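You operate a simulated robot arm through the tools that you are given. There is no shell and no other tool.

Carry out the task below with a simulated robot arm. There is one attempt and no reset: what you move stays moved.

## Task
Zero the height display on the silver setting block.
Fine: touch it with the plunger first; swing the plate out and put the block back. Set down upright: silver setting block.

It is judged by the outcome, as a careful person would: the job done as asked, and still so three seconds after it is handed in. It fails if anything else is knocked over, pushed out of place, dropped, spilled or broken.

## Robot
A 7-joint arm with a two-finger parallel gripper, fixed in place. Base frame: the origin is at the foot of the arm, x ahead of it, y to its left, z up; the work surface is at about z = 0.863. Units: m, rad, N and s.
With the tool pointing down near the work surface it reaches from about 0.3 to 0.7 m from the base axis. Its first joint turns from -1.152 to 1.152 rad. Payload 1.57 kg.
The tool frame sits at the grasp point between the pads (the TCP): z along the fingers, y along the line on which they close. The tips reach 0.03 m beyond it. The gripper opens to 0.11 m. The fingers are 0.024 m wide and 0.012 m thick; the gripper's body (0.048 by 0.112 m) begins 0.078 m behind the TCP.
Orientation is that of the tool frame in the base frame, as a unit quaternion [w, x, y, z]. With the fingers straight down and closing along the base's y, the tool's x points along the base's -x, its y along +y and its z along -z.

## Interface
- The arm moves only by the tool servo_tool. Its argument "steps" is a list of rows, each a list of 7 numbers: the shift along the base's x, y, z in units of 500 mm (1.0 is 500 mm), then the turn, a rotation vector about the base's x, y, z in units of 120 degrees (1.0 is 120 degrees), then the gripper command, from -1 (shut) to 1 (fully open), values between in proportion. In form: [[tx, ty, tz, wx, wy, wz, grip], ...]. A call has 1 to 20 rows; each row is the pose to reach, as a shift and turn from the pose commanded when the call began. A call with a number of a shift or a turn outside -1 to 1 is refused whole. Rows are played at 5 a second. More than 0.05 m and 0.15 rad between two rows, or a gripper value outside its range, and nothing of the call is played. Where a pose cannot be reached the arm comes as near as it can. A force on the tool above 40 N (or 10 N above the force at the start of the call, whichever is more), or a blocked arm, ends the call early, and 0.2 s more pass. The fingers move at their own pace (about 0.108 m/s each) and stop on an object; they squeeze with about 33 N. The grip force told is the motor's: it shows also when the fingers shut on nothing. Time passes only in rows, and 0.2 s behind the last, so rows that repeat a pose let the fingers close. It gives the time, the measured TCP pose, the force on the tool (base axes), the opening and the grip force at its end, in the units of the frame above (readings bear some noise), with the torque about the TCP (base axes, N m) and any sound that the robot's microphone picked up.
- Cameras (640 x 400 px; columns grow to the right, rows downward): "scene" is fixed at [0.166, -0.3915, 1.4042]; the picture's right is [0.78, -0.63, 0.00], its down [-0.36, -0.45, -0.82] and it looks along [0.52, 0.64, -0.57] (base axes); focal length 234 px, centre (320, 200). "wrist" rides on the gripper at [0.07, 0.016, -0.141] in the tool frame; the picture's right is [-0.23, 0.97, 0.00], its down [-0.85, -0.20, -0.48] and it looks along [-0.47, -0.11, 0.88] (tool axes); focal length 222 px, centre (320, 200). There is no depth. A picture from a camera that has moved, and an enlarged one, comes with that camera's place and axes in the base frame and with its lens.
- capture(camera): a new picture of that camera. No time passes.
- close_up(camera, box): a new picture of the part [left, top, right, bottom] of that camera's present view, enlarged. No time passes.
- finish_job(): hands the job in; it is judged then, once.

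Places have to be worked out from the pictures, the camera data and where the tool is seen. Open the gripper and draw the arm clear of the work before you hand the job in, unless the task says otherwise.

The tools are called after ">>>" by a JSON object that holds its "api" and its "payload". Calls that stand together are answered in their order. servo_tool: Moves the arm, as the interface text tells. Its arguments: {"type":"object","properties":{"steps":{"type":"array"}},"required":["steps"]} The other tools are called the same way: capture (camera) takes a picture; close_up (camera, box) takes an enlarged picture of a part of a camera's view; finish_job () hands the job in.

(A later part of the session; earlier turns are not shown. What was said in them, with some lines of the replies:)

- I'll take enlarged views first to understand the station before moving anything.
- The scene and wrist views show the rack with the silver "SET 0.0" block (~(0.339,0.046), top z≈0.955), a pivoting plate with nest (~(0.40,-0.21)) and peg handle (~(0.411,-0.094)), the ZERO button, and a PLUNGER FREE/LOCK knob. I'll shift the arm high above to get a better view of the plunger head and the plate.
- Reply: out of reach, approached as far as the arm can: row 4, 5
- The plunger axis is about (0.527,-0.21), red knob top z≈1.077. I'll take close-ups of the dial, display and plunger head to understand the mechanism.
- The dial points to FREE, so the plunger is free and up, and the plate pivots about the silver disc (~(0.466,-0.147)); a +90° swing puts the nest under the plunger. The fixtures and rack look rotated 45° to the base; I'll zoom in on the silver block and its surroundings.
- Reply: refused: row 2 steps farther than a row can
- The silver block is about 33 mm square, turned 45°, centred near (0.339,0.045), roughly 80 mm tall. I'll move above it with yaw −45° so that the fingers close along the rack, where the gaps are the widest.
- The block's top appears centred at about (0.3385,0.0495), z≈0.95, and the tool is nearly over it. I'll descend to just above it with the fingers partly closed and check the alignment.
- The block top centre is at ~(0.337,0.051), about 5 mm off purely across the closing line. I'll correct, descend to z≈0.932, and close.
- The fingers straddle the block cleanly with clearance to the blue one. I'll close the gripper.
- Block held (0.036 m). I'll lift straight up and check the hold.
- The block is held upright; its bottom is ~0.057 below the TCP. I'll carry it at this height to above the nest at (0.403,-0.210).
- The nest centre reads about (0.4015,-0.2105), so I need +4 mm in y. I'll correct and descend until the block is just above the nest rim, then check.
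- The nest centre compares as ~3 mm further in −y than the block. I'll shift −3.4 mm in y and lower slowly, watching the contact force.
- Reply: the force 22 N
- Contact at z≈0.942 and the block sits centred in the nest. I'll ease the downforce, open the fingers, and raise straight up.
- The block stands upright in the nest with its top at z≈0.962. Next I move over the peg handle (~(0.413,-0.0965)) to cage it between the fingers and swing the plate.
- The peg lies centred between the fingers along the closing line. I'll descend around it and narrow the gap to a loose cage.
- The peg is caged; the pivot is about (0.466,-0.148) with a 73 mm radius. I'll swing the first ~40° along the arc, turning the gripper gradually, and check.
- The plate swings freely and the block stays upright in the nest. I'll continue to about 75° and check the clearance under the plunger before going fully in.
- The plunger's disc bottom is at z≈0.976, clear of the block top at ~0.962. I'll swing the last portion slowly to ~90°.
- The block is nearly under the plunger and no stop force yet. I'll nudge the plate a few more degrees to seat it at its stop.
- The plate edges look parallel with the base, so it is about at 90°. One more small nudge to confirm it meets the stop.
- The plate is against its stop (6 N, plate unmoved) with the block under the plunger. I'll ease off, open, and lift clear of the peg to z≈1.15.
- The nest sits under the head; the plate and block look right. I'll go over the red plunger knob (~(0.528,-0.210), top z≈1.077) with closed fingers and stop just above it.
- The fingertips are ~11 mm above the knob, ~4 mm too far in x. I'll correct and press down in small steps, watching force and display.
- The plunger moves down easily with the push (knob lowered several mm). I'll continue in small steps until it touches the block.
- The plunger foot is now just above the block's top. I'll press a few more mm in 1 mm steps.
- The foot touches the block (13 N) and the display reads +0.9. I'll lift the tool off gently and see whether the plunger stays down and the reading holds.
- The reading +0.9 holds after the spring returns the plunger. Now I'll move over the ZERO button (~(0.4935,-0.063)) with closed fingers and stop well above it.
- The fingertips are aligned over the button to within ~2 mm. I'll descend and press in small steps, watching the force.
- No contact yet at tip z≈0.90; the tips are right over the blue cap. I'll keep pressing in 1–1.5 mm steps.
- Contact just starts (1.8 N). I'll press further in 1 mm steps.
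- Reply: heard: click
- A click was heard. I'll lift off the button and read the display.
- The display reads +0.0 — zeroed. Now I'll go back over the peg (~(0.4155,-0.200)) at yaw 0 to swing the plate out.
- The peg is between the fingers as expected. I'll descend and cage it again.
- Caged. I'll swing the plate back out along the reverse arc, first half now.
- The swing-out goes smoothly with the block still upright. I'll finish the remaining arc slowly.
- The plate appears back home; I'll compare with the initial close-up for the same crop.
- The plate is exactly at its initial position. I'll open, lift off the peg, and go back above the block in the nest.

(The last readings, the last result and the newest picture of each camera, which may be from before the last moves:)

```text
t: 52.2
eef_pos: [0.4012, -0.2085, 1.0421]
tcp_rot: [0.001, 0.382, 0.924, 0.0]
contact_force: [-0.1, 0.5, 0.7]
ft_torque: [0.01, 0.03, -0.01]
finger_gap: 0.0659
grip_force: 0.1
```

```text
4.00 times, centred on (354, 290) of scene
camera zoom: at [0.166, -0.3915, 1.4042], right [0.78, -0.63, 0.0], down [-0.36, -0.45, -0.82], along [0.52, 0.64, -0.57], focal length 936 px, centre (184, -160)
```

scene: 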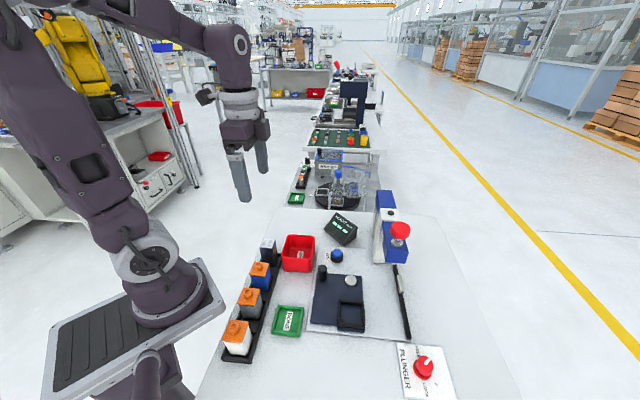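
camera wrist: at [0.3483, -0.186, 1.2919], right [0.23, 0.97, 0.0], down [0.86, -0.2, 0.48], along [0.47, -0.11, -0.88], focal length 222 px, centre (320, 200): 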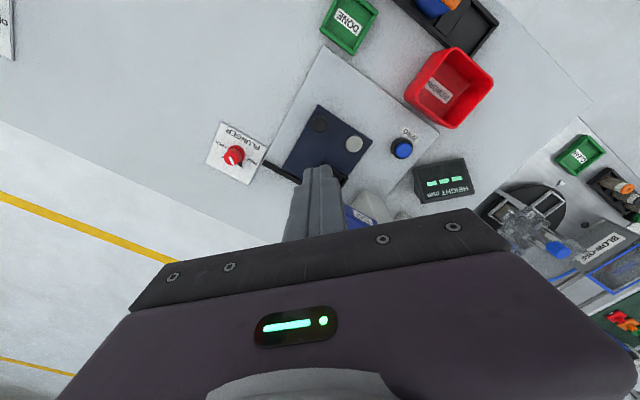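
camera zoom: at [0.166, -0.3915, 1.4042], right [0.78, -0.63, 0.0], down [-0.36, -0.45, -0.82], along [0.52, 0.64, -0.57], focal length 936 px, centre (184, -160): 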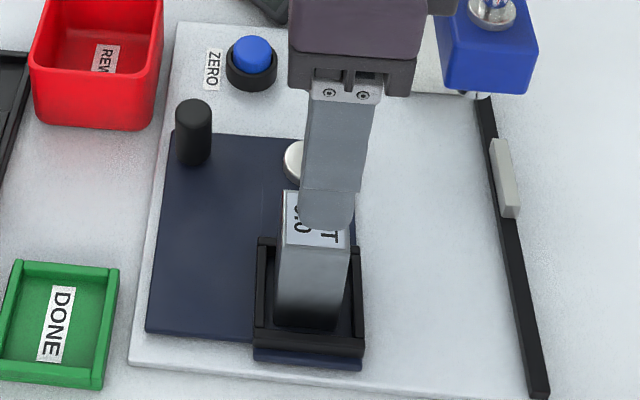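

The block is aligned with the gripper. I'll descend to the earlier grip height and close.

>>> {"api": "servo_tool", "payload": {"steps": [[0.001, -0.002, -0.06, 0, 0, 0, 0.15], [0.001, -0.002, -0.12, 0, 0, 0, 0.15], [0.001, -0.002, -0.17, 0, 0, 0, 0.15], [0.001, -0.002, -0.197, 0, 0, 0, 0.15], [0.001, -0.002, -0.197, 0, 0, 0, -0.2], [0.001, -0.002, -0.197, 0, 0, 0, -0.6], [0.001, -0.002, -0.197, 0, 0, 0, -1], [0.001, -0.002, -0.197, 0, 0, 0, -1]]}}

>>> {"api": "close_up", "payload": {"camera": "scene", "box": [290, 240, 418, 340]}}

>>> {"api": "close_up", "payload": {"camera": "wrist", "box": [240, 80, 400, 220]}}

```text
t: 54.0
eef_pos: [0.4017, -0.2102, 0.9415]
tcp_rot: [0.0, 0.382, 0.924, 0.0]
contact_force: [-0.3, -0.2, -0.2]
ft_torque: [-0.01, 0.01, -0.02]
finger_gap: 0.0361
grip_force: 33.3
```

```text
4.00 times, centred on (354, 290) of scene
camera zoom: at [0.166, -0.3915, 1.4042], right [0.78, -0.63, 0.0], down [-0.36, -0.45, -0.82], along [0.52, 0.64, -0.57], focal length 936 px, centre (184, -160)
```

zoom: 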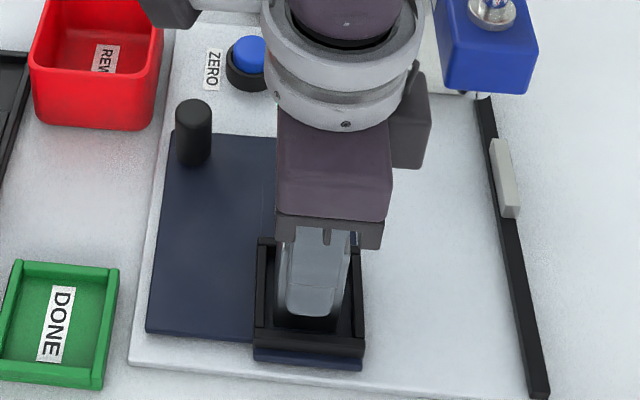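

```text
2.86 times, centred on (320, 150) of wrist
camera zoom: at [0.3619, -0.1493, 1.0839], right [0.85, 0.53, 0.0], down [0.46, -0.75, 0.48], along [0.25, -0.41, -0.88], focal length 635 px, centre (320, 343)
```

zoom: 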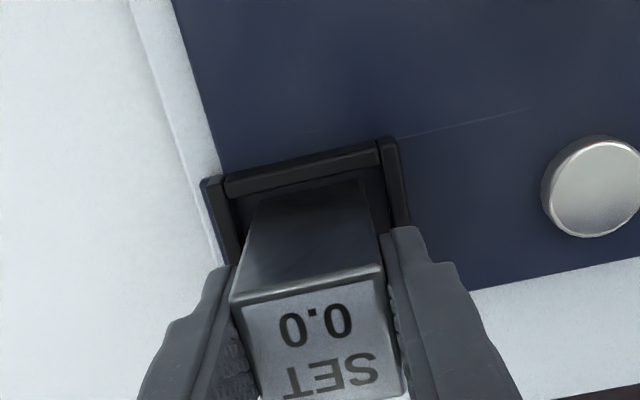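

Block held. I'll lift it and carry it back over its rack slot.

>>> {"api": "servo_tool", "payload": {"steps": [[0, 0, 0.04, 0, 0, 0, -1], [0, 0, 0.12, 0, 0, 0, -1], [0, 0, 0.2, 0, 0, 0, -1], [0, 0, 0.25, 0, 0, 0, -1], [-0.012, 0.05, 0.25, 0, 0, 0, -1], [-0.03, 0.125, 0.25, 0, 0, 0, -1], [-0.049, 0.2, 0.25, 0, 0, 0, -1], [-0.067, 0.275, 0.25, 0, 0, 0, -1], [-0.086, 0.35, 0.25, 0, 0, 0, -1], [-0.104, 0.425, 0.25, 0, 0, 0, -1], [-0.12, 0.49, 0.25, 0, 0, 0, -1], [-0.127, 0.518, 0.25, 0, 0, 0, -1], [-0.127, 0.518, 0.25, 0, 0, 0, -1]]}}

>>> {"api": "close_up", "payload": {"camera": "wrist", "box": [250, 90, 410, 220]}}

>>> {"api": "close_up", "payload": {"camera": "scene", "box": [220, 180, 340, 280]}}

```text
t: 56.8
eef_pos: [0.3365, 0.0467, 1.0639]
tcp_rot: [0.0, 0.382, 0.924, 0.001]
contact_force: [0.9, 1.0, -3.1]
ft_torque: [0.02, -0.02, -0.01]
finger_gap: 0.0357
grip_force: 32.7
```

```text
3.08 times, centred on (330, 155) of wrist
camera zoom: at [0.2966, 0.1079, 1.2064], right [0.85, 0.53, 0.0], down [0.46, -0.75, 0.48], along [0.25, -0.41, -0.88], focal length 684 px, centre (289, 338)
```

zoom: 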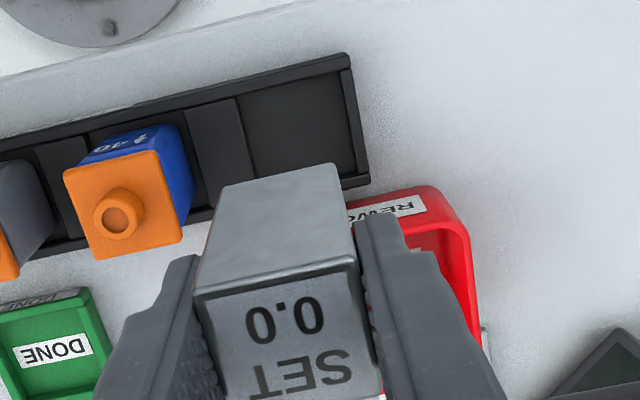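

```text
4.00 times, centred on (280, 230) of scene
camera zoom: at [0.166, -0.3915, 1.4042], right [0.78, -0.63, 0.0], down [-0.36, -0.45, -0.82], along [0.52, 0.64, -0.57], focal length 936 px, centre (480, 80)
```

zoom: 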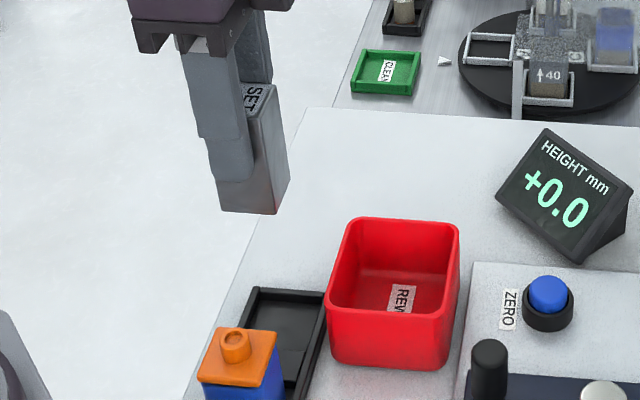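

The slot centre measures ~(0.339,0.049). I'll correct by ~2 mm and lower to just above the rack walls for a check.

>>> {"api": "servo_tool", "payload": {"steps": [[0.004, 0.005, -0.04, 0, 0, 0, -1], [0.004, 0.005, -0.1, 0, 0, 0, -1], [0.004, 0.005, -0.15, 0, 0, 0, -1], [0.004, 0.005, -0.19, 0, 0, 0, -1], [0.004, 0.005, -0.19, 0, 0, 0, -1]]}}

>>> {"api": "close_up", "payload": {"camera": "wrist", "box": [250, 90, 410, 220]}}

>>> {"api": "close_up", "payload": {"camera": "scene", "box": [230, 210, 320, 280]}}

```text
t: 58.0
eef_pos: [0.34, 0.0475, 0.9717]
tcp_rot: [0.001, 0.381, 0.925, 0.0]
contact_force: [-0.4, 0.2, -2.3]
ft_torque: [0.01, 0.02, -0.02]
finger_gap: 0.0361
grip_force: 32.6
```

```text
3.08 times, centred on (330, 155) of wrist
camera zoom: at [0.3007, 0.1089, 1.1135], right [0.85, 0.53, 0.0], down [0.46, -0.74, 0.48], along [0.25, -0.41, -0.88], focal length 684 px, centre (289, 338)
```

zoom: 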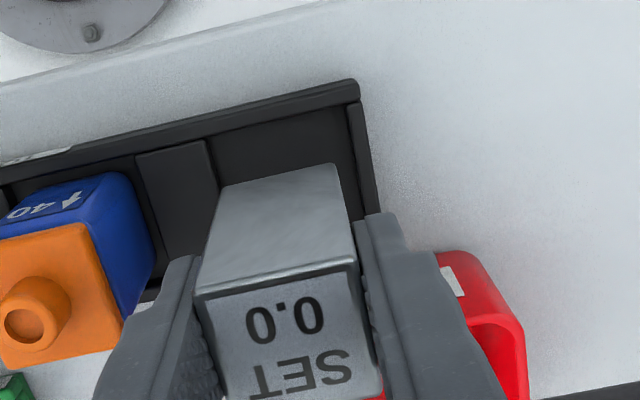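

```text
5.71 times, centred on (275, 245) of scene
camera zoom: at [0.166, -0.3915, 1.4042], right [0.78, -0.63, 0.0], down [-0.36, -0.45, -0.82], along [0.52, 0.64, -0.57], focal length 1336 px, centre (577, -57)
```

zoom: 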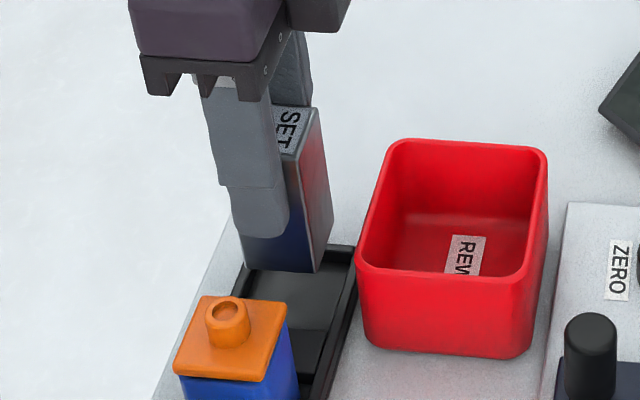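

Alignment over the slot looks good. I'll lower slowly until the block rests on the slot floor.

>>> {"api": "servo_tool", "payload": {"steps": [[-0.001, 0.001, -0.02, 0, 0, 0, -1], [-0.001, 0.001, -0.04, 0, 0, 0, -1], [-0.001, 0.001, -0.06, 0, 0, 0, -1], [-0.001, 0.001, -0.068, 0, 0, 0, -1], [-0.001, 0.001, -0.072, 0, 0, 0, -1], [-0.001, 0.001, -0.075, 0, 0, 0, -1]]}}

>>> {"api": "close_up", "payload": {"camera": "scene", "box": [230, 210, 320, 280]}}

```text
t: 59.4
eef_pos: [0.339, 0.0509, 0.9348]
tcp_rot: [0.0, 0.381, 0.924, 0.0]
contact_force: [0.7, -0.8, -3.6]
ft_torque: [0.02, 0.0, 0.0]
finger_gap: 0.0358
grip_force: 32.8
```

```text
5.71 times, centred on (275, 245) of scene
camera zoom: at [0.166, -0.3915, 1.4042], right [0.78, -0.63, 0.0], down [-0.36, -0.45, -0.82], along [0.52, 0.64, -0.57], focal length 1336 px, centre (577, -57)
```

zoom: 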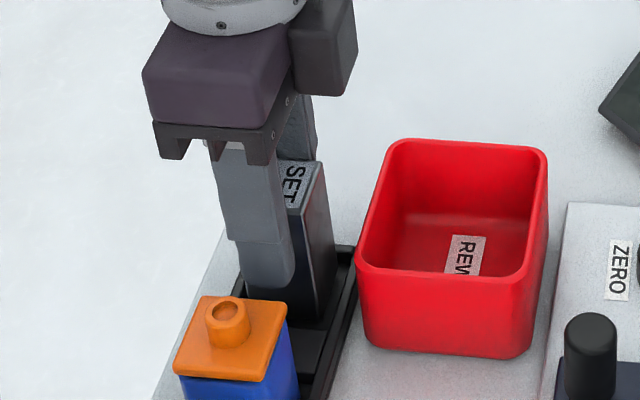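

No contact yet at z≈0.935. I'll continue down in 1 mm steps to feel the floor.

>>> {"api": "servo_tool", "payload": {"steps": [[0, -0.002, -0.002, 0, 0, 0, -1], [0, -0.003, -0.004, 0, 0, 0, -1], [0, -0.003, -0.006, 0, 0, 0, -1], [0, -0.003, -0.008, 0, 0, 0, -1]]}}

```text
t: 60.4
eef_pos: [0.3404, 0.0511, 0.9293]
tcp_rot: [0.002, 0.383, 0.924, 0.0]
contact_force: [0.1, 2.2, 22.3]
ft_torque: [-0.16, 0.06, 0.0]
finger_gap: 0.0357
grip_force: 33.5
```

Contact at z≈0.930, matching the slot floor. I'll relax the downforce, open, and lift straight up.

>>> {"api": "servo_tool", "payload": {"steps": [[0, 0, 0.003, 0, 0, 0, -1], [0, 0, 0.004, 0, 0, 0, -0.3], [0, 0, 0.004, 0, 0, 0, -0.05], [0, 0, 0.004, 0, 0, 0, 0.1], [0, 0, 0.004, 0, 0, 0, 0.1]]}}

>>> {"api": "close_up", "payload": {"camera": "wrist", "box": [220, 100, 420, 230]}}

>>> {"api": "close_up", "payload": {"camera": "scene", "box": [230, 210, 320, 280]}}

```text
t: 61.6
eef_pos: [0.3391, 0.0497, 0.9305]
tcp_rot: [0.001, 0.382, 0.924, 0.0]
contact_force: [0.5, 0.6, -1.0]
ft_torque: [0.01, 0.03, 0.04]
finger_gap: 0.0604
grip_force: 0.1
```

```text
3.08 times, centred on (320, 165) of wrist
camera zoom: at [0.3005, 0.1095, 1.0733], right [0.85, 0.53, 0.0], down [0.46, -0.75, 0.48], along [0.25, -0.41, -0.88], focal length 684 px, centre (320, 308)
```

zoom: 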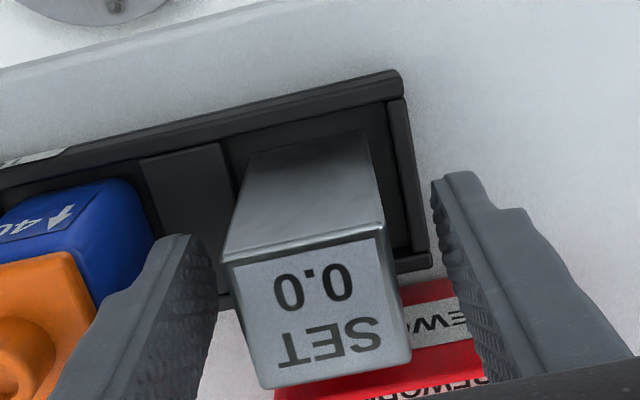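

```text
5.71 times, centred on (275, 245) of scene
camera zoom: at [0.166, -0.3915, 1.4042], right [0.78, -0.63, 0.0], down [-0.36, -0.45, -0.82], along [0.52, 0.64, -0.57], focal length 1336 px, centre (577, -57)
```

zoom: 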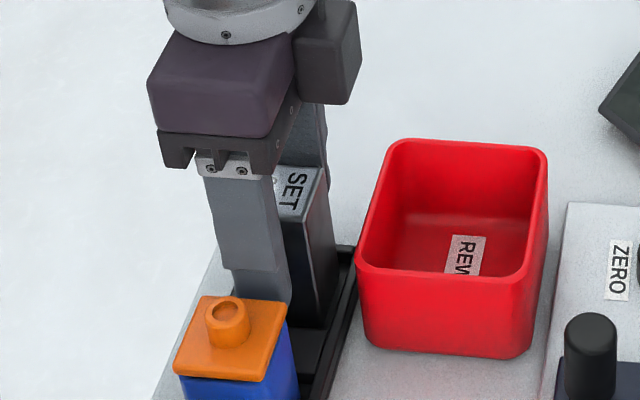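

The block is free and upright in its slot. I'll lift straight up and draw the arm clear.

>>> {"api": "servo_tool", "payload": {"steps": [[0, 0, 0.04, 0, 0, 0, 0.1], [0, 0, 0.11, 0, 0, 0, 0.1], [0, 0, 0.19, 0, 0, 0, 0.1], [0, 0, 0.27, 0, 0, 0, 0.3], [0, 0, 0.35, 0, 0, 0, 0.8], [0, 0, 0.43, 0, 0, 0, 1], [0.03, -0.02, 0.5, 0, 0, 0, 1], [0.06, -0.05, 0.56, 0, 0, 0, 1], [0.06, -0.05, 0.56, 0, 0, 0, 1]]}}

>>> {"api": "capture", "payload": {"camera": "scene"}}

>>> {"api": "close_up", "payload": {"camera": "scene", "box": [210, 200, 470, 400]}}

>>> {"api": "close_up", "payload": {"camera": "scene", "box": [245, 200, 373, 280]}}

```text
t: 63.6
eef_pos: [0.3735, 0.0277, 1.2077]
tcp_rot: [0.0, 0.383, 0.924, -0.001]
contact_force: [1.1, 0.9, 0.4]
ft_torque: [-0.02, -0.01, 0.03]
finger_gap: 0.1098
grip_force: 0.0
```

```text
taken
```

scene: 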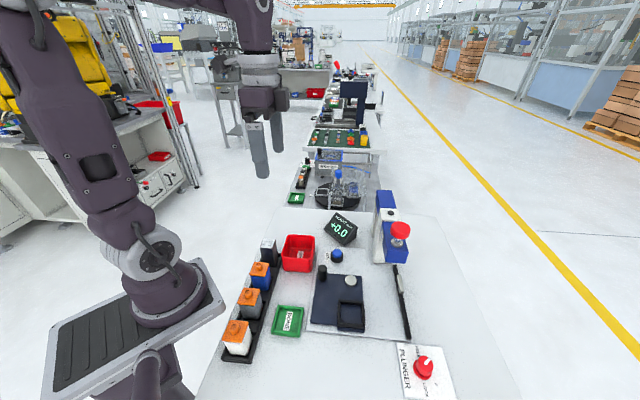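

```text
2.00 times, centred on (340, 300) of scene
camera zoom: at [0.166, -0.3915, 1.4042], right [0.78, -0.63, 0.0], down [-0.36, -0.45, -0.82], along [0.52, 0.64, -0.57], focal length 468 px, centre (280, 0)
```

zoom: 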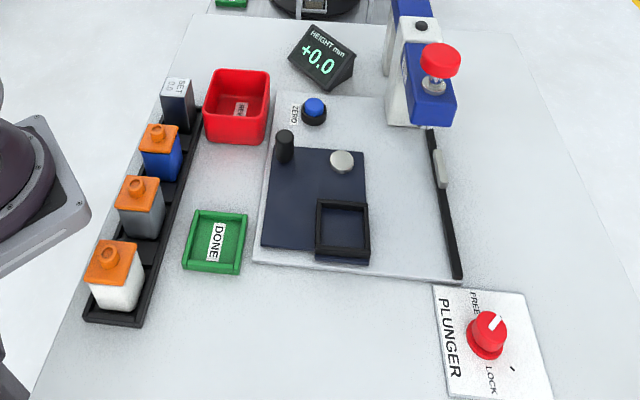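

```text
5.00 times, centred on (309, 240) of scene
camera zoom: at [0.166, -0.3915, 1.4042], right [0.78, -0.63, 0.0], down [-0.36, -0.45, -0.82], along [0.52, 0.64, -0.57], focal length 1169 px, centre (375, 0)
```

zoom: 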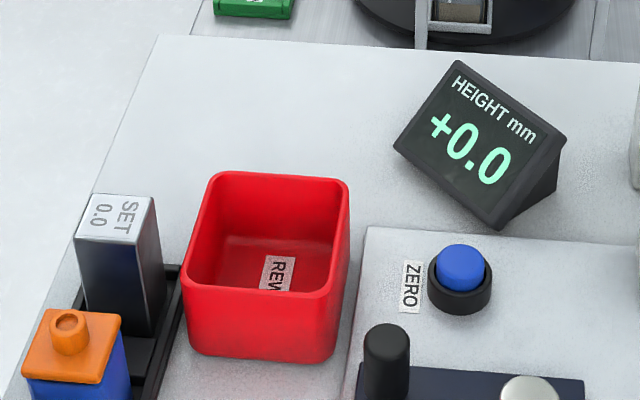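

The display reads +0.0 and the plate is swung out to its start position. The silver block stands upright in its rack slot, everything else is undisturbed, and the arm is clear with the gripper open. I'm handing in the job.

>>> {"api": "finish_job", "payload": {}}

```text
The job is handed in.
```

The height display is zeroed on the silver setting block and reads +0.0.

- **Touch:** I set the block in the nest, swung the plate under the plunger and pressed the plunger down until it touched the block. The display showed +0.9, and that reading held when the plunger sprang back up.
- **Zero:** I pressed ZERO and heard it click. The display changed to +0.0 and still showed it after everything was put away.
- **Put back:** The plate is swung out to its starting position, and the block stands upright in its own rack slot.

In the last pictures nothing else looked moved or knocked over. The plunger lock is still on FREE, as I found it. The gripper is open and the arm was clear of the work when I handed the job in.
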